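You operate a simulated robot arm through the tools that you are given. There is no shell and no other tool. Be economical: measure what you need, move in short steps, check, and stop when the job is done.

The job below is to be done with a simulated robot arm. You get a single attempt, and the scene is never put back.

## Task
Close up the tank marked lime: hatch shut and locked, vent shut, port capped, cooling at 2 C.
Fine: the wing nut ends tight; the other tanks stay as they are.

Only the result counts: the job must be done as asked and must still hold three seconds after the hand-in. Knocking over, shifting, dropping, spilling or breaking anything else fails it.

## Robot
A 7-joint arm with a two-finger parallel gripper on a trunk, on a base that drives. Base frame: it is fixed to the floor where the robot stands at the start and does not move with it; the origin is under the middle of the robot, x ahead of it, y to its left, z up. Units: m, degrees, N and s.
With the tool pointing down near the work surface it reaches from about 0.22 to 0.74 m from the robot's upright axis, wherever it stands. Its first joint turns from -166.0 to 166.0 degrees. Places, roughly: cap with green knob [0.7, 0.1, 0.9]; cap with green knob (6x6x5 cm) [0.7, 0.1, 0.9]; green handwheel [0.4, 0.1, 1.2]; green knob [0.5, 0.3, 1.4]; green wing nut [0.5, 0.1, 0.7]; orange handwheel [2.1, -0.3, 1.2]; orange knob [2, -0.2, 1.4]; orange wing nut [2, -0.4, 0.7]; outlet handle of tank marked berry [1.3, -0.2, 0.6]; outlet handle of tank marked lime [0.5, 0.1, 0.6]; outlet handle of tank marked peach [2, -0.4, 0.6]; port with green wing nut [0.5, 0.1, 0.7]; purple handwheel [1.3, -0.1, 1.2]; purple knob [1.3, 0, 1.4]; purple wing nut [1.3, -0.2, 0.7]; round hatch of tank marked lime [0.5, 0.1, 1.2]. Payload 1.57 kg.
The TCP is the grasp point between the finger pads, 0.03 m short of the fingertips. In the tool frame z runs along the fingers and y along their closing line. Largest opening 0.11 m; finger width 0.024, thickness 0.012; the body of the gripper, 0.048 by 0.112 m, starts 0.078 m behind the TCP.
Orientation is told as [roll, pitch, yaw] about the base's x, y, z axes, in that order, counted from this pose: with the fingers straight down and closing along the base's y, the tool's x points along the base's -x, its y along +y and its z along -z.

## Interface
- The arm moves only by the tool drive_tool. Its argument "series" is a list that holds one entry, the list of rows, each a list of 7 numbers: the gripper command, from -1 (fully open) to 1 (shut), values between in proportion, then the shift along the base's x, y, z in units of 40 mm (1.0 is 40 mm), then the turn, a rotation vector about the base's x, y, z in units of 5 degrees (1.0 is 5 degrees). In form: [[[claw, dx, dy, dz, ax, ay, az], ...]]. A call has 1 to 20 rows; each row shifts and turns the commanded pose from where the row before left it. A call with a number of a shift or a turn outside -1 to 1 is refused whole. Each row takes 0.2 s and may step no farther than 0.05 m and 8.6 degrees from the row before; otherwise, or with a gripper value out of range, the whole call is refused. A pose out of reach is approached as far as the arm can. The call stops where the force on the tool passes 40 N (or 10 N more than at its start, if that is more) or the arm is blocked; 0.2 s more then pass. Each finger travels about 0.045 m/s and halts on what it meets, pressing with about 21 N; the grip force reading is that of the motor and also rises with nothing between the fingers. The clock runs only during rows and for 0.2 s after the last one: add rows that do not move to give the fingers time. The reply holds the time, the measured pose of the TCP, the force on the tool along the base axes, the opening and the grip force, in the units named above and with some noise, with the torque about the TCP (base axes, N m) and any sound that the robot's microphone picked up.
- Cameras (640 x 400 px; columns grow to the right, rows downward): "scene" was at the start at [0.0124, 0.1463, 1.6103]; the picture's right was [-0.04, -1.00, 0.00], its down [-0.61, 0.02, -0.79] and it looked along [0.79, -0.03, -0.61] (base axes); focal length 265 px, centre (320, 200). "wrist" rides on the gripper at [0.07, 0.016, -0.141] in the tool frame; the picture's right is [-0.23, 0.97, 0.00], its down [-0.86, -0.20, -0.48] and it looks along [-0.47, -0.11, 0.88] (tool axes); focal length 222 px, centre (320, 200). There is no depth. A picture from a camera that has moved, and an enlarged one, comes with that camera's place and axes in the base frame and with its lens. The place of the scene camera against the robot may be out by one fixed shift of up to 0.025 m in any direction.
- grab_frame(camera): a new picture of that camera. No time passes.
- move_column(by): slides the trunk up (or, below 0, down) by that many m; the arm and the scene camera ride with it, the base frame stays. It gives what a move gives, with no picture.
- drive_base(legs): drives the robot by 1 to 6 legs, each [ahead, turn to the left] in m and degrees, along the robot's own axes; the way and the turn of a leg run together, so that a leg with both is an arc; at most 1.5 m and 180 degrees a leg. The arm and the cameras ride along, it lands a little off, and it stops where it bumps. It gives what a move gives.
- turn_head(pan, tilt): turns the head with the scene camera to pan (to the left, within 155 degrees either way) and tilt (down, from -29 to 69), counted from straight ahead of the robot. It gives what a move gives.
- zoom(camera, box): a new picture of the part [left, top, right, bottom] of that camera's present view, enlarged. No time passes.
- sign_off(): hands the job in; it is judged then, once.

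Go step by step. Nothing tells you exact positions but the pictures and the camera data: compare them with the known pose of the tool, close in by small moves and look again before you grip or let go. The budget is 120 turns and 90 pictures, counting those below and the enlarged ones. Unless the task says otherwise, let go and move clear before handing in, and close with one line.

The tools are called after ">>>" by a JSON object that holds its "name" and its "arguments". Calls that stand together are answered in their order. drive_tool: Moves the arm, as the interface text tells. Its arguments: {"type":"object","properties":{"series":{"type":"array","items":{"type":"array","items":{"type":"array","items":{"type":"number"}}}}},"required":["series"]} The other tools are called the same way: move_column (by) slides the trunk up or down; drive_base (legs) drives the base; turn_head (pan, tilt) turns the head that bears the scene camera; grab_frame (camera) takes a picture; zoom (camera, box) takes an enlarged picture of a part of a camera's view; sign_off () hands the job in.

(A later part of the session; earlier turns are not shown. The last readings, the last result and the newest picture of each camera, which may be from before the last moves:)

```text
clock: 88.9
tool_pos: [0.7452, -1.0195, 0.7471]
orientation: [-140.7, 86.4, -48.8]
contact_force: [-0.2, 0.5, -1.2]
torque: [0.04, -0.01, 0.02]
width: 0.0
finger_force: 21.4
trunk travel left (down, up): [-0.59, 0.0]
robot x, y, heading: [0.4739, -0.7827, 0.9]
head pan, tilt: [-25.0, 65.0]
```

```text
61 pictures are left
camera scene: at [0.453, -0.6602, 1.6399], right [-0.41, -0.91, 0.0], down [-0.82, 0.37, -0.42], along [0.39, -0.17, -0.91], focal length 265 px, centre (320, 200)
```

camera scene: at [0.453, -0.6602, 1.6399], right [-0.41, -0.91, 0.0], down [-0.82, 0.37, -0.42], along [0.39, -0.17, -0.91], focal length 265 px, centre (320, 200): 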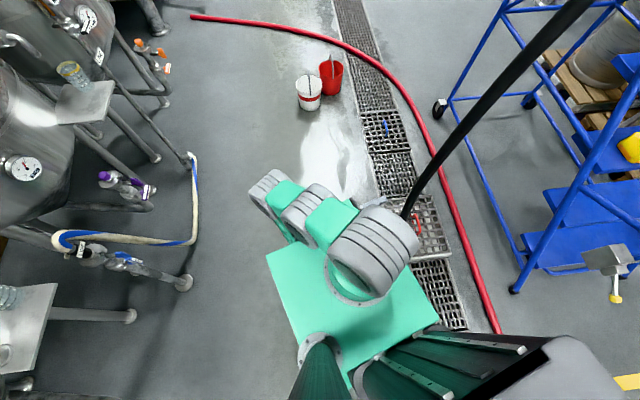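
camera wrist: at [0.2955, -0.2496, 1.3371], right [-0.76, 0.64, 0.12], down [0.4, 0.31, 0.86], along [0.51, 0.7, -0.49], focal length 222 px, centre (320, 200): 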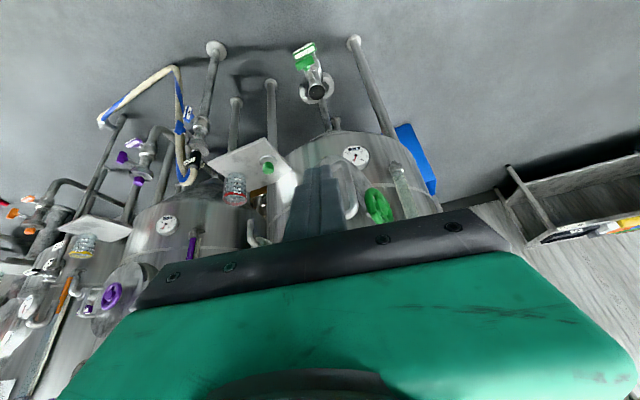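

The arm sits on a carriage plate with the shoulder around z≈1.2, and the elbow is now above the forearm. I'll undo the rolls and bring the tool to a ready pose (tool down, 0.5 m ahead) and look again.

>>> {"name": "drive_tool", "arguments": {"series": [[[1, 0, 0, 0.2, 0, -1, 0], [1, 0, 0, 0.2, 0, -1, 0], [1, 0, 0, 0.2, 0, -1, 0], [1, 0, 0, 0.2, 0, -1, 0], [1, 0, 0, 0.2, 0, -1, 0], [1, 0, 0, 0.2, 0, -1, 0], [1, 0, 0, 0.2, 0, -1, 0], [1, 0, 0, 0.2, 0, -1, 0], [1, 0, 0, 0.2, 0, -1, 0], [1, 0, 0, 0.2, 0, -1, 0], [1, 0, 0, 0.2, 0, -1, 0], [1, 0, 0, 0.2, 0, -1, 0], [1, 0, 0, 0.2, 0, -1, 0], [1, 0, 0, 0.2, 0, -1, 0], [1, 0, 0, 0.2, 0, -1, 0], [1, 0, 0, 0.2, 0, -1, 0], [1, 0, 0, 0.2, 0, -1, 0], [1, 0, 0, 0.2, 0, -1, 0]]]}}

>>> {"name": "drive_tool", "arguments": {"series": [[[1, 0.3, 0.3, 0, 1, 0, 0], [1, 0.3, 0.3, 0, 1, 0, 0], [1, 0.3, 0.3, 0, 1, 0, 0], [1, 0.3, 0.3, 0, 1, 0, 0], [1, 0.3, 0.3, 0, 1, 0, 0], [1, 0.3, 0.3, 0, 1, 0, 0], [1, 0.3, 0.3, 0, 1, 0, 0], [1, 0.3, 0.3, 0, 1, 0, 0], [1, 0.3, 0.3, 0, 1, 0, 0], [1, 0.3, 0.3, 0, 1, 0, 0], [1, 0.3, 0.3, 0, 1, 0, 0], [1, 0.3, 0.3, 0, 1, 0, 0], [1, 0.3, 0.3, 0, 1, 0, 0], [1, 0.3, 0.3, 0, 1, 0, 0], [1, 0.3, 0.3, 0, 1, 0, 0], [1, 0.3, 0.3, 0, 1, 0, 0], [1, 0.3, 0.3, 0, 1, 0, 0], [1, 0.3, 0.3, 0, 1, 0, 0]]]}}

>>> {"name": "grab_frame", "arguments": {"camera": "scene"}}

```text
clock: 92.7
tool_pos: [0.748, -1.0216, 0.8898]
orientation: [-91.9, -2.5, -3.1]
contact_force: [-0.9, -0.7, 0.6]
torque: [-0.01, 0.04, 0.01]
width: 0.0001
finger_force: 21.4
trunk travel left (down, up): [-0.59, 0.0]
robot x, y, heading: [0.4717, -0.7835, 0.7]
head pan, tilt: [-25.0, 65.0]
```

```text
clock: 96.5
tool_pos: [0.9633, -0.8039, 0.8897]
orientation: [-1.9, 3.0, -2.4]
contact_force: [0.6, 0.8, 0.7]
torque: [0.01, -0.02, 0.0]
width: 0.0003
finger_force: 21.2
trunk travel left (down, up): [-0.59, 0.0]
robot x, y, heading: [0.4729, -0.7843, 0.6]
head pan, tilt: [-25.0, 65.0]
```

```text
60 pictures are left
camera scene: at [0.4531, -0.6603, 1.6399], right [-0.41, -0.91, 0.0], down [-0.83, 0.37, -0.42], along [0.38, -0.17, -0.91], focal length 265 px, centre (320, 200)
```

scene: 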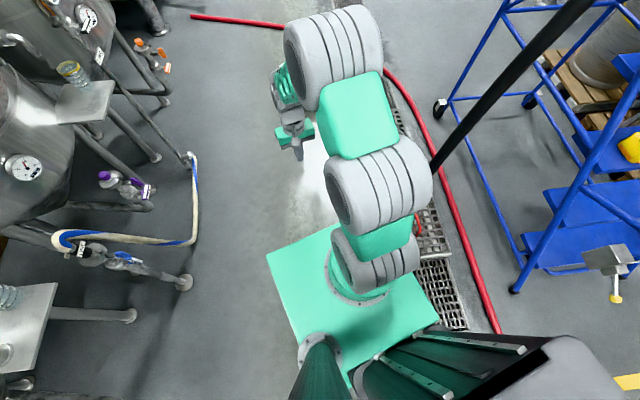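

The elbow is up again. Now test tilting the tool forward (toward +x) while raising it.

>>> {"name": "drive_tool", "arguments": {"series": [[[1, 0.1, 0, 0.3, 0, -1, 0], [1, 0.1, 0, 0.3, 0, -1, 0], [1, 0.1, 0, 0.3, 0, -1, 0], [1, 0.1, 0, 0.3, 0, -1, 0], [1, 0.1, 0, 0.3, 0, -1, 0], [1, 0.1, 0, 0.3, 0, -1, 0], [1, 0.1, 0, 0.3, 0, -1, 0], [1, 0.1, 0, 0.3, 0, -1, 0], [1, 0.1, 0, 0.3, 0, -1, 0], [1, 0.1, 0, 0.3, 0, -1, 0], [1, 0.1, 0, 0.3, 0, -1, 0], [1, 0.1, 0, 0.3, 0, -1, 0], [1, 0.1, 0, 0.3, 0, -1, 0], [1, 0.1, 0, 0.3, 0, -1, 0], [1, 0.1, 0, 0.3, 0, -1, 0], [1, 0.1, 0, 0.3, 0, -1, 0], [1, 0.1, 0, 0.3, 0, -1, 0], [1, 0.1, 0, 0.3, 0, -1, 0]]]}}

>>> {"name": "grab_frame", "arguments": {"camera": "scene"}}

```text
clock: 100.3
tool_pos: [1.0363, -0.8063, 1.1058]
orientation: [37.3, -86.2, -39.2]
contact_force: [-0.3, 0.5, -0.1]
torque: [0.0, 0.01, -0.01]
width: 0.0
finger_force: 20.5
trunk travel left (down, up): [-0.59, 0.0]
robot x, y, heading: [0.4722, -0.7847, 0.7]
head pan, tilt: [-25.0, 65.0]
```

```text
59 pictures are left
camera scene: at [0.453, -0.6602, 1.6399], right [-0.41, -0.91, 0.0], down [-0.83, 0.37, -0.42], along [0.39, -0.17, -0.91], focal length 265 px, centre (320, 200)
```

scene: 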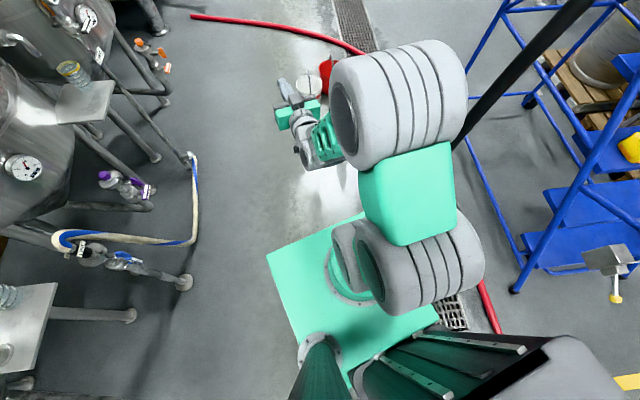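

Excellent: with the elbow up, a forward horizontal tool is reachable. I'll keep that posture and place the robot in front of the hatch, facing it along its axis (about heading 68°).

>>> {"name": "drive_base", "arguments": {"legs": [[0, -22], [-0.175, 0], [0, 89.5]]}}

>>> {"name": "turn_head", "arguments": {"pan": 0, "tilt": 30}}

>>> {"name": "grab_frame", "arguments": {"camera": "scene"}}

```text
clock: 106.7
tool_pos: [0.5472, -0.211, 1.1059]
orientation: [36.5, -86.1, 28.3]
contact_force: [0.4, 0.3, 0.4]
torque: [0.01, 0.01, 0.01]
width: 0.0
finger_force: 21.4
trunk travel left (down, up): [-0.59, 0.0]
robot x, y, heading: [0.3039, -0.7173, 67.4]
head pan, tilt: [-25.0, 65.0]
```

```text
clock: 107.7
tool_pos: [0.5469, -0.2109, 1.1056]
orientation: [36.6, -86.2, 28.4]
contact_force: [0.0, 0.5, -0.5]
torque: [0.01, -0.01, 0.01]
width: 0.0
finger_force: 21.0
trunk travel left (down, up): [-0.59, 0.0]
robot x, y, heading: [0.3052, -0.7234, 67.4]
head pan, tilt: [0.0, 30.0]
```

```text
58 pictures are left
camera scene: at [0.1589, -0.6376, 1.6874], right [0.92, -0.39, 0.0], down [-0.19, -0.46, -0.87], along [0.33, 0.8, -0.5], focal length 265 px, centre (320, 200)
```

scene: 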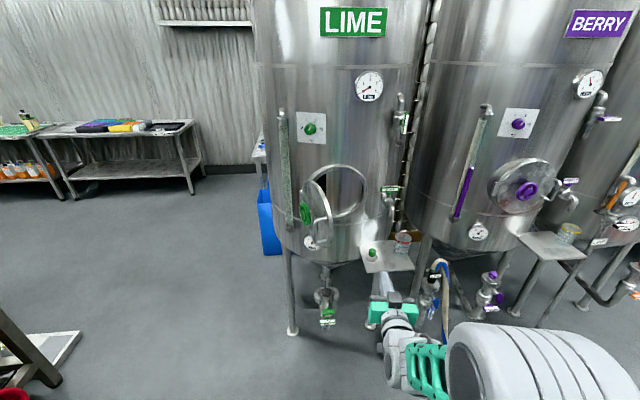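

I'll check the camera calibration by zooming on the fingers, and on the door.

>>> {"name": "zoom", "arguments": {"camera": "scene", "box": [340, 240, 436, 300]}}

>>> {"name": "zoom", "arguments": {"camera": "scene", "box": [260, 150, 420, 250]}}

```text
6.67 times, centred on (388, 270) of scene
camera zoom: at [0.1589, -0.6376, 1.6874], right [0.92, -0.39, 0.0], down [-0.19, -0.46, -0.87], along [0.33, 0.8, -0.5], focal length 1764 px, centre (-133, -267)
```

zoom: 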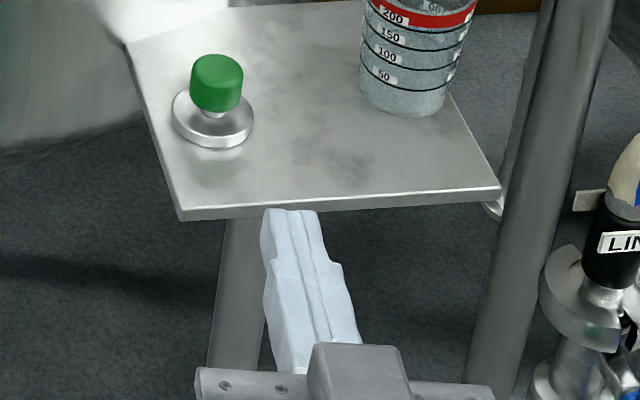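

```text
4.00 times, centred on (340, 200) of scene
camera zoom: at [0.1589, -0.6376, 1.6874], right [0.92, -0.39, 0.0], down [-0.19, -0.46, -0.87], along [0.33, 0.8, -0.5], focal length 1059 px, centre (240, 200)
```

zoom: 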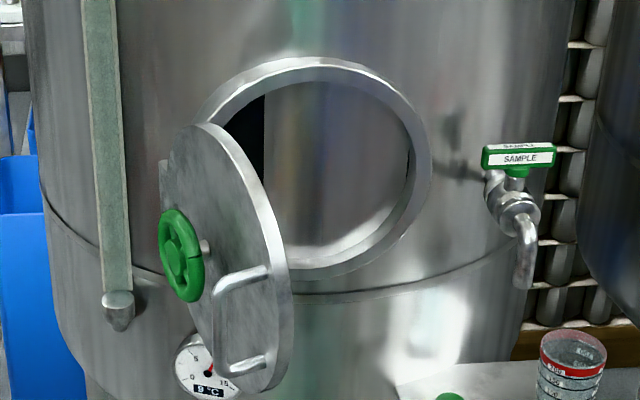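

Camera calibration is within a few mm. I'll move the closed fingers to the left of the door, above the wheel and handle (z≈1.25), reaching in beside its outer face.

>>> {"name": "drive_tool", "arguments": {"series": [[[1, -0.8, -0.05, 0.73, 0, 0, 0], [1, -0.8, -0.05, 0.73, 0, 0, 0], [1, -0.8, -0.05, 0.73, 0, 0, 0], [1, -0.8, -0.05, 0.73, 0, 0, 0], [1, -0.77, -0.05, 0.7, 0, 0, 0], [1, 0, 1, 0, 0, 0, 0], [1, 0, 1, 0, 0, 0, 0], [1, 0, 0.8, 0, 0, 0, 0]]]}}

>>> {"name": "drive_tool", "arguments": {"series": [[[1, 0, 1, 0, 0, 0, 0], [1, 0, 1, 0, 0, 0, 0], [1, 0, 1, 0, 0, 0, 0]]]}}

>>> {"name": "zoom", "arguments": {"camera": "scene", "box": [240, 130, 432, 250]}}

```text
clock: 109.5
tool_pos: [0.3874, -0.1101, 1.251]
orientation: [36.1, -86.1, 28.7]
contact_force: [0.7, 0.3, 0.5]
torque: [-0.02, 0.0, 0.01]
width: 0.0002
finger_force: 21.3
trunk travel left (down, up): [-0.59, 0.0]
robot x, y, heading: [0.3, -0.7194, 67.2]
head pan, tilt: [0.0, 30.0]
```

```text
clock: 110.3
tool_pos: [0.3876, 0.009, 1.2516]
orientation: [36.8, -86.1, 27.9]
contact_force: [0.5, -0.6, 0.7]
torque: [0.0, -0.01, -0.02]
width: 0.0002
finger_force: 21.1
trunk travel left (down, up): [-0.59, 0.0]
robot x, y, heading: [0.3028, -0.7197, 67.2]
head pan, tilt: [0.0, 30.0]
```

```text
3.33 times, centred on (336, 190) of scene
camera zoom: at [0.1588, -0.637, 1.6874], right [0.92, -0.38, 0.0], down [-0.19, -0.46, -0.87], along [0.33, 0.8, -0.5], focal length 882 px, centre (267, 233)
```

zoom: 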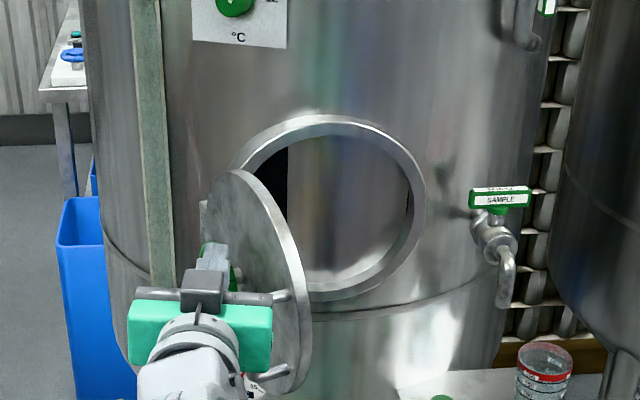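

Fingers are beside the door face. Now sweep the door along its arc to closed.

>>> {"name": "drive_tool", "arguments": {"series": [[[1, 0.5, 0.15, 0, 0, 0, 0], [1, 0.5, 0.15, 0, 0, 0, 0], [1, 0.8, 0.05, 0, 0, 0, 0], [1, 0.8, 0.05, 0, 0, 0, 0], [1, 0.76, 0.34, 0, 0, 0, 0], [1, 0.76, 0.34, 0, 0, 0, 0]]]}}

>>> {"name": "zoom", "arguments": {"camera": "scene", "box": [240, 130, 432, 250]}}

```text
clock: 111.7
tool_pos: [0.5537, 0.0535, 1.2508]
orientation: [36.8, -86.2, 28.0]
contact_force: [0.8, 0.2, -0.4]
torque: [-0.01, -0.05, 0.01]
width: 0.0
finger_force: 20.9
trunk travel left (down, up): [-0.59, 0.0]
robot x, y, heading: [0.3018, -0.7223, 67.4]
head pan, tilt: [0.0, 30.0]
```

```text
3.33 times, centred on (336, 190) of scene
camera zoom: at [0.1595, -0.6373, 1.6875], right [0.92, -0.38, 0.0], down [-0.19, -0.46, -0.87], along [0.33, 0.8, -0.5], focal length 882 px, centre (267, 233)
```

zoom: 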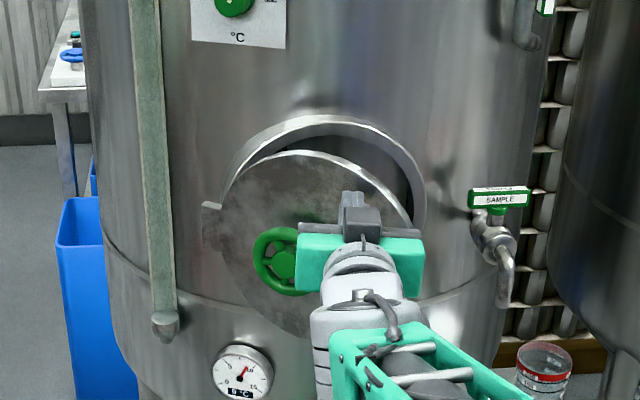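

The door follows nicely. I'll keep pushing until it seats.

>>> {"name": "drive_tool", "arguments": {"series": [[[1, 0.4, 0.5, 0, 0, 0, 0], [1, 0.4, 0.5, 0, 0, 0, 0], [1, 0.2, 0.5, 0, 0, 0, 0], [1, 0.2, 0.5, 0, 0, 0, 0], [1, 0.15, 0.37, 0, 0, 0, 0], [1, 0.15, 0.37, 0, 0, 0, 0]]]}}

>>> {"name": "zoom", "arguments": {"camera": "scene", "box": [240, 130, 432, 250]}}

```text
clock: 113.0
tool_pos: [0.608, 0.1501, 1.2505]
orientation: [33.0, -86.0, 31.7]
contact_force: [-15.6, -46.1, 1.1]
torque: [0.51, -0.17, 0.35]
width: 0.0
finger_force: 20.8
trunk travel left (down, up): [-0.59, 0.0]
robot x, y, heading: [0.3001, -0.7205, 67.5]
head pan, tilt: [0.0, 30.0]
stopped in row 6: the force on the tool passed its limit at 61 N (the readings are from after the stop); the commanded pose is now the measured one
```

```text
3.33 times, centred on (336, 190) of scene
camera zoom: at [0.1551, -0.6476, 1.6878], right [0.92, -0.38, 0.0], down [-0.19, -0.46, -0.87], along [0.33, 0.8, -0.49], focal length 882 px, centre (267, 233)
```

zoom: 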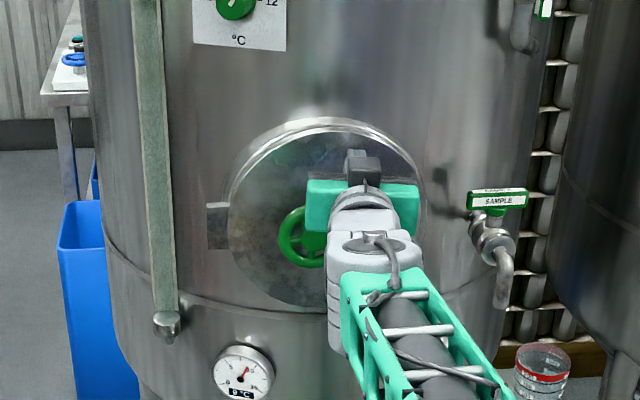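

The hatch is seated (firm stop). I'll back off straight and look at the wheel with both cameras.

>>> {"name": "drive_tool", "arguments": {"series": [[[1, -0.35, -0.9, 0, 0, 0, 0], [1, -0.35, -0.9, 0, 0, 0, 0], [-1, -0.35, -0.9, -0.5, 0, 0, 0], [-1, -0.35, -0.9, -0.5, 0, 0, 0], [-1, 0, 0, -0.5, 0, 0, 0], [-1, 0, 0, -0.5, 0, 0, 0]]]}}

>>> {"name": "zoom", "arguments": {"camera": "scene", "box": [240, 130, 432, 250]}}

>>> {"name": "grab_frame", "arguments": {"camera": "wrist"}}

```text
clock: 114.4
tool_pos: [0.5553, 0.0123, 1.1635]
orientation: [30.9, -85.7, 33.9]
contact_force: [-0.8, 0.1, 0.5]
torque: [-0.02, 0.02, 0.01]
width: 0.0858
finger_force: 0.0
trunk travel left (down, up): [-0.59, 0.0]
robot x, y, heading: [0.3043, -0.7242, 67.3]
head pan, tilt: [0.0, 30.0]
```

```text
3.33 times, centred on (336, 190) of scene
camera zoom: at [0.1586, -0.6378, 1.6875], right [0.92, -0.38, 0.0], down [-0.19, -0.46, -0.87], along [0.33, 0.8, -0.5], focal length 882 px, centre (267, 233)
```

zoom: 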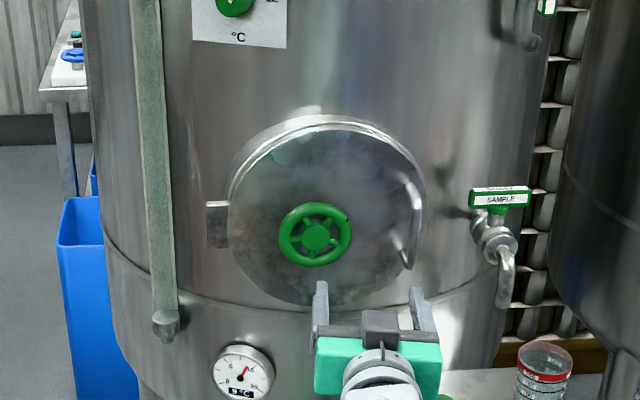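

```text
51 pictures are left
camera wrist: at [0.4762, -0.1131, 1.1033], right [-0.87, 0.43, 0.26], down [0.03, -0.48, 0.88], along [0.5, 0.77, 0.4], focal length 222 px, centre (320, 200)
```

wrist: 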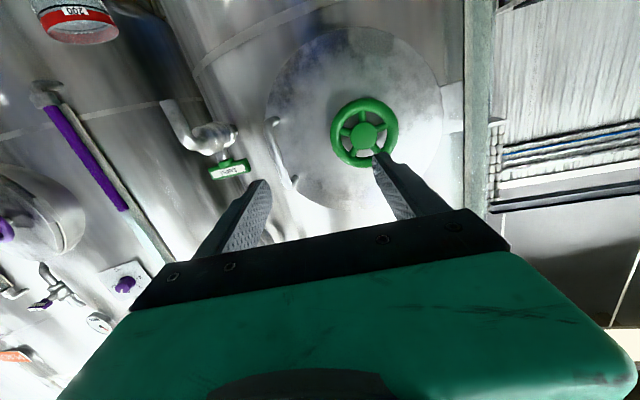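

The hatch is shut. I place the wheel centre near (.565,.166,1.16). I'll square the tool to the hatch, open fully, and approach to about 6 cm short.

>>> {"name": "drive_tool", "arguments": {"series": [[[-1, -0.3, 0, -0.1, 0.68, -0.29, 0.8], [-1, 0, 0.7, 0, 0, 0, 0], [-1, 0, 0.7, 0, 0, 0, 0], [-1, 0, 0.7, 0, 0, 0, 0], [-1, 0, 0.2, 0, 0, 0, 0]]]}}

>>> {"name": "zoom", "arguments": {"camera": "scene", "box": [290, 160, 386, 220]}}

>>> {"name": "zoom", "arguments": {"camera": "wrist", "box": [200, 20, 520, 220]}}

```text
clock: 115.6
tool_pos: [0.5444, 0.105, 1.1616]
orientation: [89.3, -87.9, -20.3]
contact_force: [0.1, -0.6, -0.1]
torque: [0.04, -0.02, 0.0]
width: 0.1098
finger_force: 0.1
trunk travel left (down, up): [-0.59, 0.0]
robot x, y, heading: [0.3054, -0.7169, 67.4]
head pan, tilt: [0.0, 30.0]
```

```text
6.67 times, centred on (338, 190) of scene
camera zoom: at [0.1586, -0.6379, 1.6875], right [0.92, -0.38, 0.0], down [-0.19, -0.46, -0.87], along [0.33, 0.8, -0.5], focal length 1764 px, centre (200, 267)
```

zoom: 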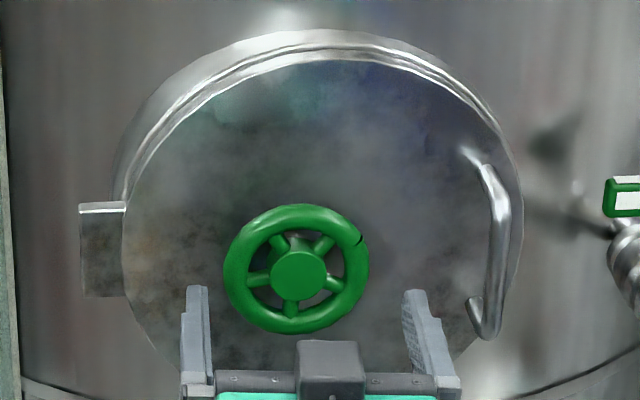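

```text
2.00 times, centred on (360, 120) of wrist
camera zoom: at [0.4763, -0.0208, 1.0924], right [-0.9, 0.35, 0.26], down [0.04, -0.53, 0.85], along [0.44, 0.77, 0.46], focal length 444 px, centre (240, 360)
```

zoom: 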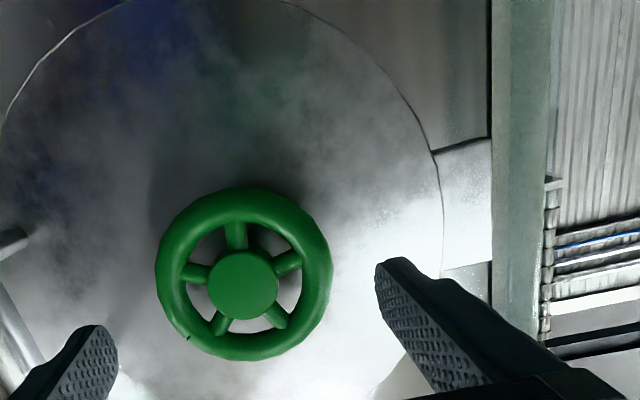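

The wheel is centred between the fingers, about 6 cm ahead. I'll advance 5 cm and close on it.

>>> {"name": "drive_tool", "arguments": {"series": [[[-1, 0.1, 0.35, 0, 0, 0, 0], [-1, 0.1, 0.35, 0, 0, 0, 0], [-1, 0.1, 0.35, 0, 0, 0, 0], [1, 0, 0, 0, 0, 0, 0], [1, 0, 0, 0, 0, 0, 0], [1, 0, 0, 0, 0, 0, 0], [1, 0, 0, 0, 0, 0, 0], [1, 0, 0, 0, 0, 0, 0]]]}}

>>> {"name": "zoom", "arguments": {"camera": "scene", "box": [290, 160, 386, 220]}}

```text
clock: 117.4
tool_pos: [0.5587, 0.1444, 1.1615]
orientation: [88.4, -87.9, -19.7]
contact_force: [12.3, -5.3, -0.9]
torque: [0.05, 0.04, -0.74]
width: 0.0858
finger_force: 45.0
trunk travel left (down, up): [-0.59, 0.0]
robot x, y, heading: [0.3032, -0.7211, 67.4]
head pan, tilt: [0.0, 30.0]
```

```text
6.67 times, centred on (338, 190) of scene
camera zoom: at [0.161, -0.6385, 1.6877], right [0.92, -0.39, 0.0], down [-0.19, -0.46, -0.87], along [0.33, 0.8, -0.5], focal length 1764 px, centre (200, 267)
```

zoom: 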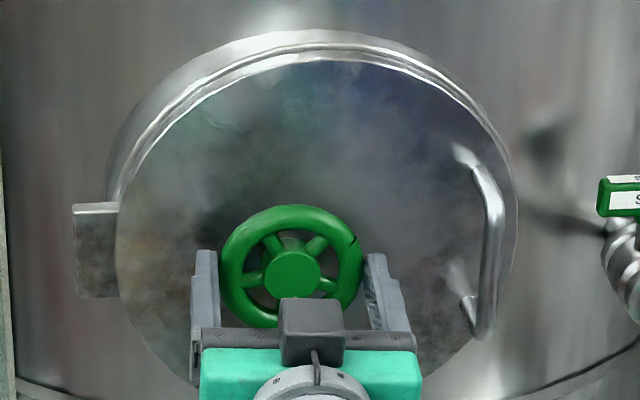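

Gripped. I'll relieve the side load slightly and turn clockwise (the locking direction, seen from outside) 30° to feel it.

>>> {"name": "drive_tool", "arguments": {"series": [[[1, 0.08, -0.03, 0, 0, 0, 0], [1, 0, 0, 0, 0.358, 0.934, 0], [1, 0, 0, 0, 0.358, 0.934, 0], [1, 0, 0, 0, 0.358, 0.934, 0], [1, 0, 0, 0, 0.358, 0.934, 0], [1, 0, 0, 0, 0.358, 0.934, 0], [1, 0, 0, 0, 0.358, 0.934, 0]]]}}

>>> {"name": "zoom", "arguments": {"camera": "scene", "box": [290, 160, 386, 220]}}

```text
clock: 119.0
tool_pos: [0.5577, 0.1454, 1.1615]
orientation: [89.8, -57.7, -21.0]
contact_force: [5.6, -2.6, 2.7]
torque: [-0.61, 0.15, 0.31]
width: 0.0856
finger_force: 44.5
trunk travel left (down, up): [-0.59, 0.0]
robot x, y, heading: [0.3005, -0.7189, 67.7]
head pan, tilt: [0.0, 30.0]
```

```text
6.67 times, centred on (338, 190) of scene
camera zoom: at [0.1596, -0.6387, 1.6876], right [0.92, -0.38, 0.0], down [-0.19, -0.46, -0.87], along [0.33, 0.8, -0.5], focal length 1764 px, centre (200, 267)
```

zoom: 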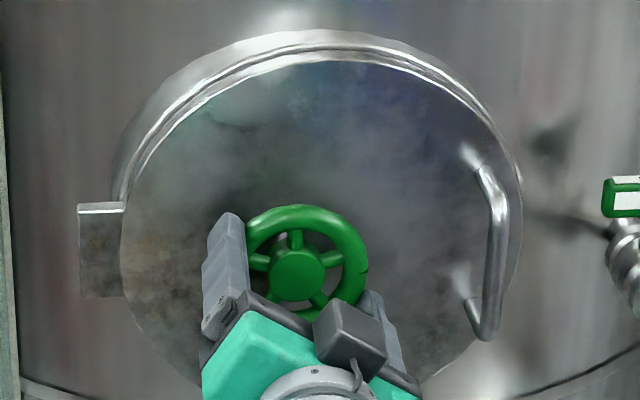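

The wheel turns with the hand easily. I'll keep turning clockwise.

>>> {"name": "drive_tool", "arguments": {"series": [[[1, 0, 0, 0, 0.358, 0.934, 0], [1, 0, 0, 0, 0.358, 0.934, 0], [1, 0, 0, 0, 0.358, 0.934, 0], [1, 0, 0, 0, 0.358, 0.934, 0], [1, 0, 0, 0, 0.358, 0.934, 0], [1, 0, 0, 0, 0.358, 0.934, 0], [1, 0, 0, 0, 0.358, 0.934, 0], [1, 0, 0, 0, 0.358, 0.934, 0], [1, 0, 0, 0, 0.358, 0.934, 0], [1, 0, 0, 0, 0.358, 0.934, 0], [1, 0, 0, 0, 0.358, 0.934, 0], [1, 0, 0, 0, 0.358, 0.934, 0]]]}}

>>> {"name": "zoom", "arguments": {"camera": "scene", "box": [290, 160, 386, 220]}}

```text
clock: 121.6
tool_pos: [0.5574, 0.1453, 1.1605]
orientation: [89.7, 2.3, -21.0]
contact_force: [5.5, -3.1, -0.8]
torque: [-1.2, 0.35, -0.33]
width: 0.0852
finger_force: 44.7
trunk travel left (down, up): [-0.59, 0.0]
robot x, y, heading: [0.3009, -0.7213, 67.6]
head pan, tilt: [0.0, 30.0]
```

```text
6.67 times, centred on (338, 190) of scene
camera zoom: at [0.1599, -0.6381, 1.6876], right [0.92, -0.38, 0.0], down [-0.19, -0.46, -0.87], along [0.33, 0.8, -0.5], focal length 1764 px, centre (200, 267)
```

zoom: 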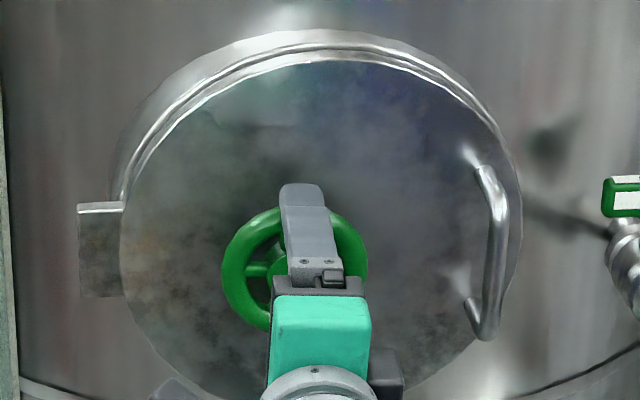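

90° done, no stop yet. Continuing.

>>> {"name": "drive_tool", "arguments": {"series": [[[1, 0, 0, 0, 0.358, 0.934, 0], [1, 0, 0, 0, 0.358, 0.934, 0], [1, 0, 0, 0, 0.358, 0.934, 0], [1, 0, 0, 0, 0.358, 0.934, 0], [1, 0, 0, 0, 0.358, 0.934, 0], [1, 0, 0, 0, 0.358, 0.934, 0], [1, 0, 0, 0, 0.358, 0.934, 0], [1, 0, 0, 0, 0.358, 0.934, 0], [1, 0, 0, 0, 0.358, 0.934, 0], [1, 0, 0, 0, 0.358, 0.934, 0], [1, 0, 0, 0, 0.358, 0.934, 0], [1, 0, 0, 0, 0.358, 0.934, 0], [1, 0, 0, 0, 0.358, 0.934, 0], [1, 0, 0, 0, 0.358, 0.934, 0]]]}}

>>> {"name": "zoom", "arguments": {"camera": "scene", "box": [290, 160, 386, 220]}}

```text
clock: 124.6
tool_pos: [0.557, 0.1443, 1.1601]
orientation: [89.7, 72.4, -21.2]
contact_force: [1.4, -1.6, 1.1]
torque: [-0.76, -0.96, 0.41]
width: 0.0869
finger_force: 44.9
trunk travel left (down, up): [-0.59, 0.0]
robot x, y, heading: [0.3023, -0.7205, 67.3]
head pan, tilt: [0.0, 30.0]
```

```text
6.67 times, centred on (338, 190) of scene
camera zoom: at [0.1589, -0.6384, 1.6875], right [0.92, -0.38, 0.0], down [-0.19, -0.46, -0.87], along [0.33, 0.8, -0.5], focal length 1764 px, centre (200, 267)
```

zoom: 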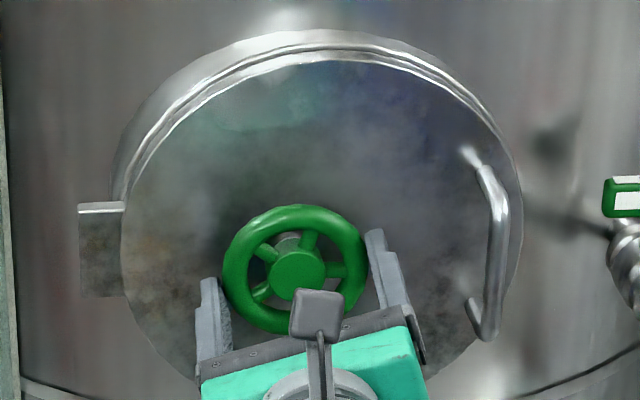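

There's now resisting torque of about 1.2 N·m around the axis, so the wheel may be at its stop. I'll turn 20° more and compare the spokes.

>>> {"name": "drive_tool", "arguments": {"series": [[[1, 0, 0, 0, 0.358, 0.934, 0], [1, 0, 0, 0, 0.358, 0.934, 0], [1, 0, 0, 0, 0.358, 0.934, 0], [1, 0, 0, 0, 0.358, 0.934, 0]]]}}

>>> {"name": "zoom", "arguments": {"camera": "scene", "box": [290, 160, 386, 220]}}

```text
clock: 125.5
tool_pos: [0.5616, 0.1524, 1.1613]
orientation: [87.8, 81.2, -20.4]
contact_force: [-12.1, -18.8, 2.4]
torque: [-0.32, -0.97, 1.18]
width: 0.0853
finger_force: 45.0
out of reach, approached as far as the arm can: row 2, 3, 4
trunk travel left (down, up): [-0.59, 0.0]
robot x, y, heading: [0.3035, -0.7206, 68.2]
head pan, tilt: [0.0, 30.0]
stopped in row 4: the force on the tool passed its limit at 42 N (the readings are from after the stop); the commanded pose is now the measured one
```

```text
6.67 times, centred on (338, 190) of scene
camera zoom: at [0.1558, -0.6443, 1.6876], right [0.93, -0.37, 0.0], down [-0.19, -0.46, -0.87], along [0.32, 0.8, -0.5], focal length 1764 px, centre (200, 267)
```

zoom: 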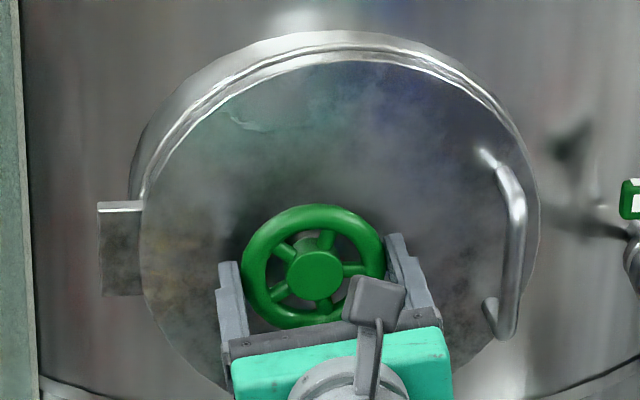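

The wrist roll limit is reached. I'll let go, back off a little, roll back, and look at the wheel's notch.

>>> {"name": "drive_tool", "arguments": {"series": [[[-1, 0, 0, 0, 0, 0, 0], [-1, 0, 0, 0, 0, 0, 0], [-1, 0, 0, 0, 0, 0, 0], [-1, -0.3, -0.8, 0, 0, 0, 0], [-1, -0.3, -0.8, 0, 0, 0, 0], [-1, 0, 0, 0, -0.358, -0.934, 0], [-1, 0, 0, 0, -0.358, -0.934, 0], [-1, 0, 0, 0, -0.358, -0.934, 0], [-1, 0, 0, 0, -0.358, -0.934, 0], [-1, 0, 0, 0, -0.358, -0.934, 0], [-1, 0, 0, 0, -0.358, -0.934, 0], [-1, 0, 0, 0, -0.358, -0.934, 0], [-1, 0, 0, 0, -0.358, -0.934, 0], [-1, 0, 0, 0, -0.358, -0.934, 0], [-1, 0, 0, 0, -0.358, -0.934, 0], [-1, 0, 0, 0, -0.358, -0.934, 0], [-1, 0, 0, 0, -0.358, -0.934, 0], [-1, 0, 0, 0, -0.358, -0.934, 0], [-1, 0, 0, 0, -0.358, -0.934, 0], [-1, 0, 0, 0, -0.358, -0.934, 0]]]}}

>>> {"name": "drive_tool", "arguments": {"series": [[[-1, 0, 0, 0, -0.358, -0.934, 0], [-1, 0, 0, 0, -0.358, -0.934, 0], [-1, 0, 0, 0, -0.358, -0.934, 0], [-1, 0, 0, 0, -0.358, -0.934, 0], [-1, 0, 0, 0, -0.358, -0.934, 0], [-1, 0, 0, 0, -0.358, -0.934, 0], [-1, 0, 0, 0, -0.358, -0.934, 0], [-1, 0, 0, 0, -0.358, -0.934, 0], [-1, 0, 0, 0, -0.358, -0.934, 0], [-1, 0, 0, 0, -0.358, -0.934, 0], [-1, 0, 0, 0, -0.358, -0.934, 0], [-1, 0, 0, 0, -0.358, -0.934, 0], [-1, 0, 0, 0, -0.358, -0.934, 0], [-1, 0, 0, 0, -0.358, -0.934, 0], [-1, 0, 0, 0, -0.358, -0.934, 0], [-1, 0, 0, 0, -0.358, -0.934, 0], [-1, 0, 0, 0, -0.358, -0.934, 0], [-1, 0, 0, 0, -0.358, -0.934, 0]]]}}

>>> {"name": "zoom", "arguments": {"camera": "scene", "box": [290, 160, 386, 220]}}

>>> {"name": "zoom", "arguments": {"camera": "wrist", "box": [200, 20, 520, 220]}}

```text
clock: 129.7
tool_pos: [0.5394, 0.0899, 1.1567]
orientation: [87.5, 6.2, -21.0]
contact_force: [0.3, -0.3, -0.6]
torque: [0.01, 0.01, 0.0]
width: 0.1102
finger_force: 0.0
trunk travel left (down, up): [-0.59, 0.0]
robot x, y, heading: [0.3023, -0.7219, 68.0]
head pan, tilt: [0.0, 30.0]
```

```text
clock: 133.5
tool_pos: [0.5413, 0.09, 1.1564]
orientation: [88.6, -83.8, -22.3]
contact_force: [-0.9, 0.4, -0.5]
torque: [0.01, 0.01, -0.01]
width: 0.11
finger_force: 0.1
trunk travel left (down, up): [-0.59, 0.0]
robot x, y, heading: [0.3057, -0.7202, 67.7]
head pan, tilt: [0.0, 30.0]
```

```text
6.67 times, centred on (338, 190) of scene
camera zoom: at [0.1579, -0.6397, 1.6875], right [0.93, -0.38, 0.0], down [-0.19, -0.46, -0.87], along [0.33, 0.8, -0.5], focal length 1764 px, centre (200, 267)
```

zoom: 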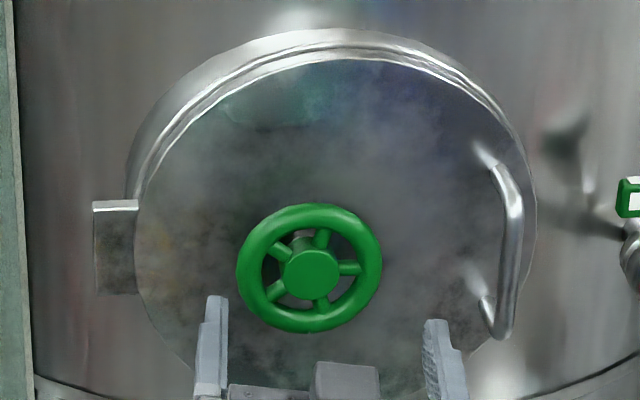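

```text
2.00 times, centred on (360, 120) of wrist
camera zoom: at [0.4631, -0.0318, 1.0899], right [-0.87, 0.38, 0.33], down [0.08, -0.55, 0.83], along [0.5, 0.74, 0.45], focal length 444 px, centre (240, 360)
```

zoom: 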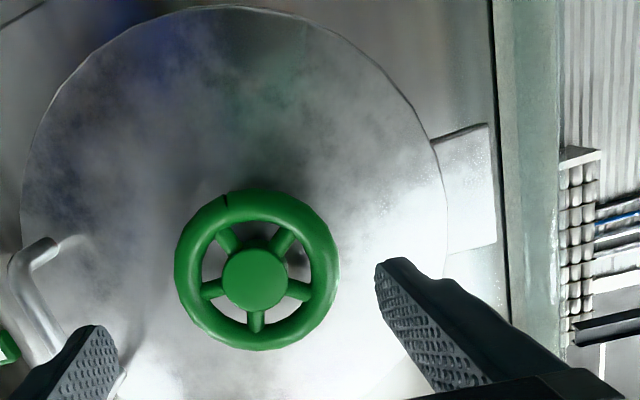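

The notch shows the wheel turned about 110° clockwise. I'll regrip and test whether it is at its stop.

>>> {"name": "drive_tool", "arguments": {"series": [[[-1, -0.17, 0.07, 0, 0, 0, 0], [-1, 0.15, 0.34, 0.02, 0, 0, 0], [-1, 0.15, 0.34, 0.02, 0, 0, 0], [-1, 0.15, 0.34, 0.02, 0, 0, 0], [-1, 0.15, 0.34, 0.02, 0, 0, 0], [1, 0, 0, 0, 0, 0, 0], [1, 0, 0, 0, 0, 0, 0], [1, 0, 0, 0, 0, 0, 0], [1, 0, 0, 0, 0, 0, 0], [1, 0, 0, 0, 0, 0, 0], [1, 0, 0, 0, 0.385, 0.923, 0], [1, 0, 0, 0, 0.385, 0.923, 0]]]}}

>>> {"name": "drive_tool", "arguments": {"series": [[[1, 0, 0, 0, 0.385, 0.923, 0], [1, 0, 0, 0, 0.385, 0.923, 0], [1, 0, 0, 0, 0.385, 0.923, 0], [1, 0, 0, 0, 0.385, 0.923, 0]]]}}

>>> {"name": "zoom", "arguments": {"camera": "scene", "box": [290, 160, 386, 220]}}

```text
clock: 136.1
tool_pos: [0.5578, 0.148, 1.1598]
orientation: [88.6, -73.8, -22.1]
contact_force: [-0.1, 4.7, -1.1]
torque: [-0.87, -1.74, 0.53]
width: 0.0866
finger_force: 45.2
trunk travel left (down, up): [-0.59, 0.0]
robot x, y, heading: [0.3065, -0.7233, 67.7]
head pan, tilt: [0.0, 30.0]
```

```text
clock: 137.1
tool_pos: [0.557, 0.1472, 1.1597]
orientation: [89.1, -53.7, -22.6]
contact_force: [-1.4, -1.0, -0.4]
torque: [-0.59, -2.03, 0.35]
width: 0.0864
finger_force: 45.1
trunk travel left (down, up): [-0.59, 0.0]
robot x, y, heading: [0.3049, -0.7186, 68.0]
head pan, tilt: [0.0, 30.0]
```

```text
6.67 times, centred on (338, 190) of scene
camera zoom: at [0.1573, -0.6398, 1.6874], right [0.93, -0.38, 0.0], down [-0.19, -0.46, -0.87], along [0.33, 0.8, -0.5], focal length 1764 px, centre (200, 267)
```

zoom: 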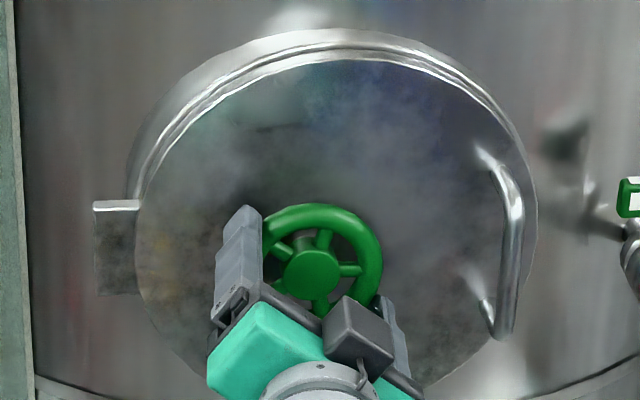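

About 2 N·m resistance and the wheel stays put: the hatch is locked. I'll let go, retract, and reposition the robot in front of the vent.

>>> {"name": "drive_tool", "arguments": {"series": [[[-1, 0, 0, 0, 0, 0, 0], [-1, 0, 0, 0, 0, 0, 0], [-1, 0, 0, 0, 0, 0, 0], [-1, -0.35, -0.9, 0, 0, 0, 0], [-1, -0.35, -0.9, 0, 0, 0, 0], [-1, -0.35, -0.9, 0, -0.385, -0.923, 0], [-1, -0.35, -0.9, 0, -0.385, -0.923, 0], [-1, -0.35, -0.9, 0, -0.385, -0.923, 0], [-1, -0.35, -0.9, 0, -0.385, -0.923, 0], [-1, -0.35, -0.9, 0, -0.385, -0.923, 0], [-1, -0.35, -0.9, 0, -0.385, -0.923, 0], [-1, 0, 0, 0, -0.385, -0.923, 0]]]}}

>>> {"name": "drive_base", "arguments": {"legs": [[0, 112], [-0.5, 0], [0, -85]]}}

>>> {"name": "turn_head", "arguments": {"pan": 0, "tilt": 20}}

>>> {"name": "grab_frame", "arguments": {"camera": "scene"}}

```text
clock: 139.7
tool_pos: [0.4456, -0.1428, 1.16]
orientation: [87.7, -88.8, -21.2]
contact_force: [0.6, 0.7, -0.2]
torque: [-0.03, -0.04, -0.02]
width: 0.1097
finger_force: 0.1
trunk travel left (down, up): [-0.59, 0.0]
robot x, y, heading: [0.3048, -0.7191, 67.8]
head pan, tilt: [0.0, 30.0]
```

```text
clock: 151.0
tool_pos: [0.6649, -0.138, 1.1596]
orientation: [87.7, -88.7, 6.7]
contact_force: [0.6, 0.0, 0.6]
torque: [0.04, 0.0, 0.0]
width: 0.11
finger_force: 0.0
trunk travel left (down, up): [-0.59, 0.0]
robot x, y, heading: [0.8101, -0.7166, 95.9]
head pan, tilt: [0.0, 30.0]
```

```text
clock: 151.7
tool_pos: [0.6634, -0.137, 1.1608]
orientation: [87.8, -88.8, 6.6]
contact_force: [-0.7, -0.4, 1.0]
torque: [0.02, 0.03, 0.03]
width: 0.11
finger_force: 0.1
trunk travel left (down, up): [-0.59, 0.0]
robot x, y, heading: [0.8088, -0.7166, 96.1]
head pan, tilt: [0.0, 20.0]
```

```text
40 pictures are left
camera scene: at [0.639, -0.703, 1.7035], right [0.99, 0.1, 0.0], down [0.03, -0.34, -0.94], along [-0.1, 0.93, -0.34], focal length 265 px, centre (320, 200)
```

scene: 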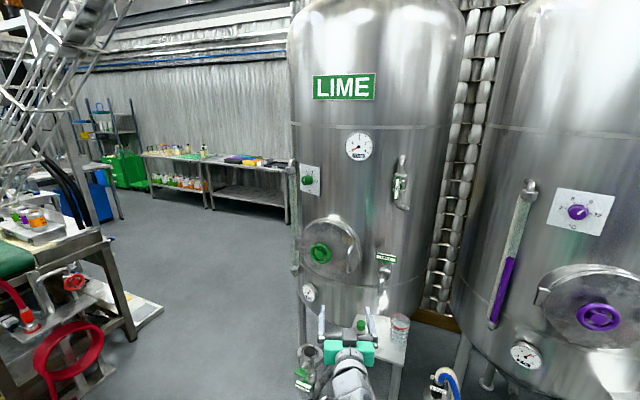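

Vent is ahead. Zooming in on it.

>>> {"name": "zoom", "arguments": {"camera": "scene", "box": [360, 145, 440, 215]}}

```text
5.71 times, centred on (400, 180) of scene
camera zoom: at [0.639, -0.703, 1.7035], right [0.99, 0.1, 0.0], down [0.03, -0.34, -0.94], along [-0.1, 0.93, -0.34], focal length 1512 px, centre (-137, 314)
```

zoom: 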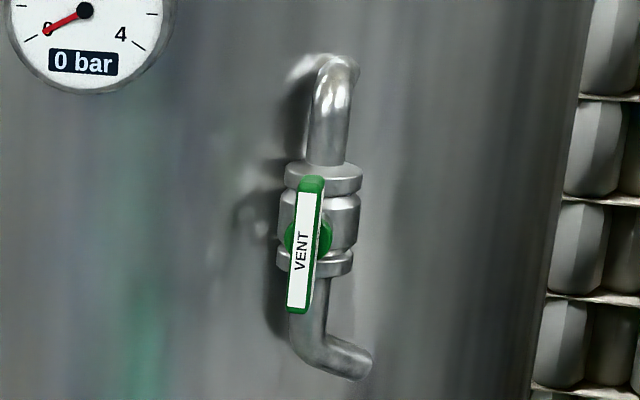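

The vent lies on a line near x≈.86, z≈1.44. I'll raise the open gripper in front of it and look with the wrist camera for a better fix.

>>> {"name": "drive_tool", "arguments": {"series": [[[-1, 0.5, 0, 0.9, 0, 0, 0], [-1, 0.5, 0, 0.9, 0, 0, 0], [-1, 0.5, 0, 0.9, 0, 0, 0], [-1, 0.5, 0, 0.9, 0, 0, 0], [-1, 0.5, 0, 0.9, 0, 0, 0], [-1, 0.5, 0, 0.9, 0, 0, 0], [-1, 0.5, 0, 0.9, 0, 0, 0], [-1, 0.5, 0, 0.9, 0, 0, 0]]]}}

>>> {"name": "zoom", "arguments": {"camera": "scene", "box": [340, 145, 468, 225]}}

>>> {"name": "grab_frame", "arguments": {"camera": "wrist"}}

```text
clock: 153.5
tool_pos: [0.8235, -0.138, 1.4471]
orientation: [85.6, -88.8, 8.8]
contact_force: [0.3, 0.1, -0.2]
torque: [-0.01, -0.04, 0.0]
width: 0.1101
finger_force: 0.0
trunk travel left (down, up): [-0.59, 0.0]
robot x, y, heading: [0.814, -0.7152, 95.7]
head pan, tilt: [0.0, 20.0]
```

```text
5.00 times, centred on (404, 185) of scene
camera zoom: at [0.6392, -0.703, 1.7035], right [0.99, 0.1, 0.0], down [0.03, -0.34, -0.94], along [-0.1, 0.93, -0.34], focal length 1323 px, centre (-100, 275)
```

zoom: 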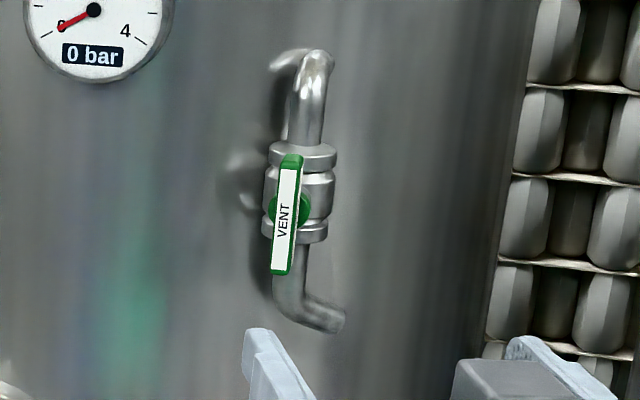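

```text
37 pictures are left
camera wrist: at [0.8169, -0.2817, 1.3786], right [-0.97, -0.07, 0.25], down [0.25, -0.46, 0.85], along [0.05, 0.89, 0.46], focal length 222 px, centre (320, 200)
```

wrist: 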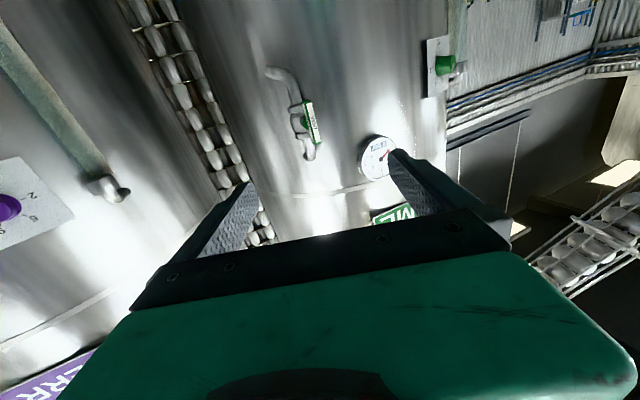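

Correcting my pixel conversion, both cameras agree: vent handle at about (.808,.12,1.447), with its stem axis toward heading ≈65°. I'll turn the tool to that heading and approach to 8 cm.

>>> {"name": "drive_tool", "arguments": {"series": [[[-1, -0.2, 0.5, 0, 0, 0, -0.97], [-1, -0.2, 0.5, 0, 0, 0, -0.97], [-1, -0.2, 0.5, 0, 0, 0, -0.97], [-1, -0.2, 0.5, 0, 0, 0, -0.97], [-1, -0.2, 0.5, 0, 0, 0, -0.97], [-1, -0.2, 0.5, 0, 0, 0, -0.97], [-1, 0, 0.8, 0, 0, 0, 0], [-1, 0, 0.8, 0, 0, 0, 0]]]}}

>>> {"name": "zoom", "arguments": {"camera": "scene", "box": [340, 145, 468, 225]}}

>>> {"name": "zoom", "arguments": {"camera": "wrist", "box": [200, 20, 520, 220]}}

```text
clock: 155.3
tool_pos: [0.7747, 0.0493, 1.448]
orientation: [86.8, -88.7, -21.5]
contact_force: [0.3, 0.3, -0.9]
torque: [-0.02, -0.01, -0.04]
width: 0.11
finger_force: 0.2
trunk travel left (down, up): [-0.59, 0.0]
robot x, y, heading: [0.8096, -0.7133, 95.6]
head pan, tilt: [0.0, 20.0]
```

```text
5.00 times, centred on (404, 185) of scene
camera zoom: at [0.6389, -0.7019, 1.7035], right [0.99, 0.1, 0.0], down [0.03, -0.34, -0.94], along [-0.1, 0.93, -0.34], focal length 1323 px, centre (-100, 275)
```

zoom: 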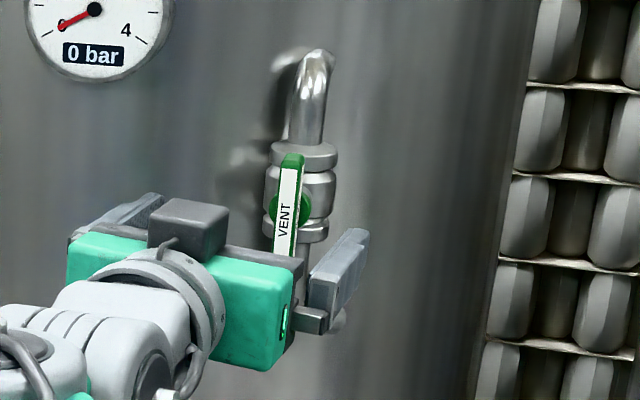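

```text
2.00 times, centred on (360, 120) of wrist
camera zoom: at [0.7001, -0.0731, 1.3788], right [-0.88, 0.41, 0.25], down [0.0, -0.53, 0.85], along [0.48, 0.75, 0.46], focal length 444 px, centre (240, 360)
```

zoom: 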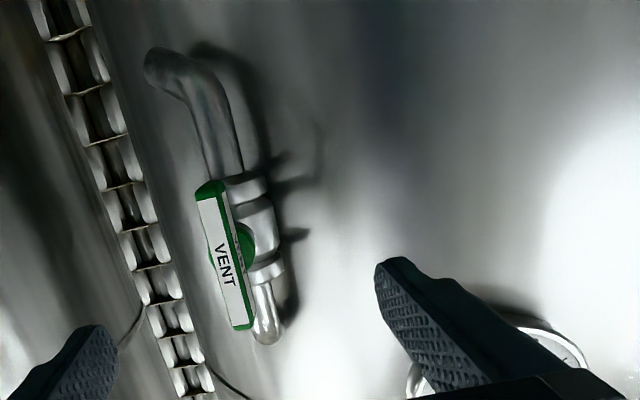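

The handle is about 9 cm ahead, stem heading ≈70°. I'll adjust the tool heading, advance so the pads straddle the handle, and close.

>>> {"name": "drive_tool", "arguments": {"series": [[[-1, 0.3, 0.3, -0.1, 0, 0, 1], [-1, 0.18, 0.4, 0, 0, 0, 0], [-1, 0.18, 0.4, 0, 0, 0, 0], [-1, 0.18, 0.4, 0, 0, 0, 0]]]}}

>>> {"name": "zoom", "arguments": {"camera": "scene", "box": [340, 145, 468, 225]}}

>>> {"name": "zoom", "arguments": {"camera": "wrist", "box": [200, 20, 520, 220]}}

```text
clock: 156.3
tool_pos: [0.8114, 0.1081, 1.4433]
orientation: [86.1, -88.7, -15.7]
contact_force: [0.0, -0.3, 0.5]
torque: [-0.04, 0.01, -0.01]
width: 0.1098
finger_force: 0.0
trunk travel left (down, up): [-0.59, 0.0]
robot x, y, heading: [0.8093, -0.7149, 95.8]
head pan, tilt: [0.0, 20.0]
```

```text
5.00 times, centred on (404, 185) of scene
camera zoom: at [0.6393, -0.7024, 1.7036], right [0.99, 0.1, 0.0], down [0.03, -0.34, -0.94], along [-0.1, 0.93, -0.34], focal length 1323 px, centre (-100, 275)
```

zoom: 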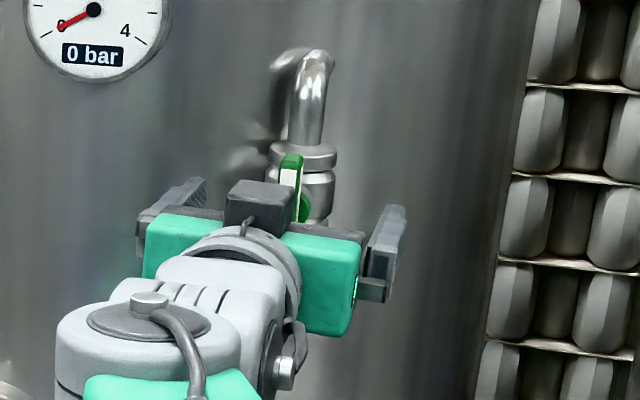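

```text
2.00 times, centred on (360, 120) of wrist
camera zoom: at [0.7474, -0.0218, 1.3751], right [-0.91, 0.33, 0.25], down [0.04, -0.52, 0.85], along [0.41, 0.79, 0.46], focal length 444 px, centre (240, 360)
```

zoom: 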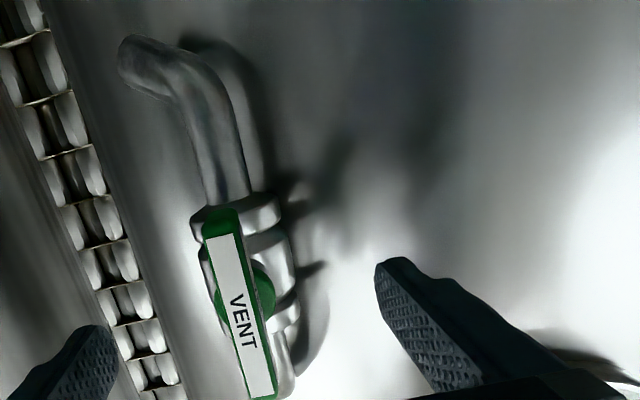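

The handle is centred, about 3–4 cm ahead of the grasp point. Advance 2.5 cm and close.

>>> {"name": "drive_tool", "arguments": {"series": [[[-1, 0.12, 0.3, 0, 0, 0, 0], [-1, 0.11, 0.29, 0, 0, 0, 0], [1, 0, 0, 0, 0, 0, 0], [1, 0, 0, 0, 0, 0, 0], [1, 0, 0, 0, 0, 0, 0], [1, 0, 0, 0, 0, 0, 0], [1, 0, 0, 0, 0, 0, 0], [1, 0, 0, 0, 0, 0, 0], [1, 0, 0, 0, 0, 0, 0], [1, 0, 0, 0, 0, 0, 0], [1, 0, 0, 0, 0, 0, 0]]]}}

>>> {"name": "zoom", "arguments": {"camera": "wrist", "box": [200, 80, 440, 230]}}

```text
clock: 158.7
tool_pos: [0.8161, 0.1301, 1.4442]
orientation: [89.0, -88.9, -18.7]
contact_force: [-8.6, 5.0, 3.4]
torque: [-0.37, 0.11, 0.75]
width: 0.013
finger_force: 30.0
trunk travel left (down, up): [-0.59, 0.0]
robot x, y, heading: [0.8094, -0.7137, 96.1]
head pan, tilt: [0.0, 20.0]
```

```text
2.67 times, centred on (320, 155) of wrist
camera zoom: at [0.7536, 0.0022, 1.3748], right [-0.91, 0.32, 0.25], down [0.04, -0.52, 0.85], along [0.41, 0.79, 0.46], focal length 592 px, centre (320, 320)
```

zoom: 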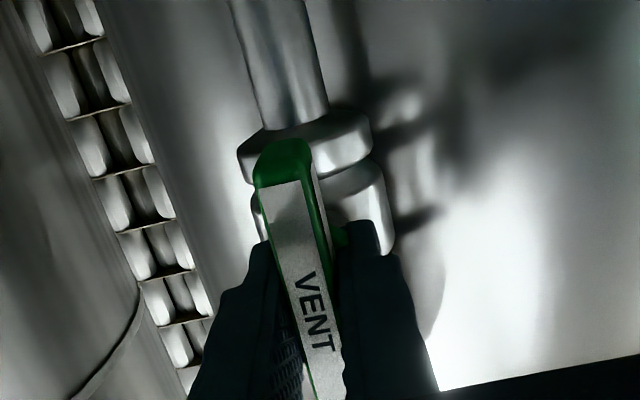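

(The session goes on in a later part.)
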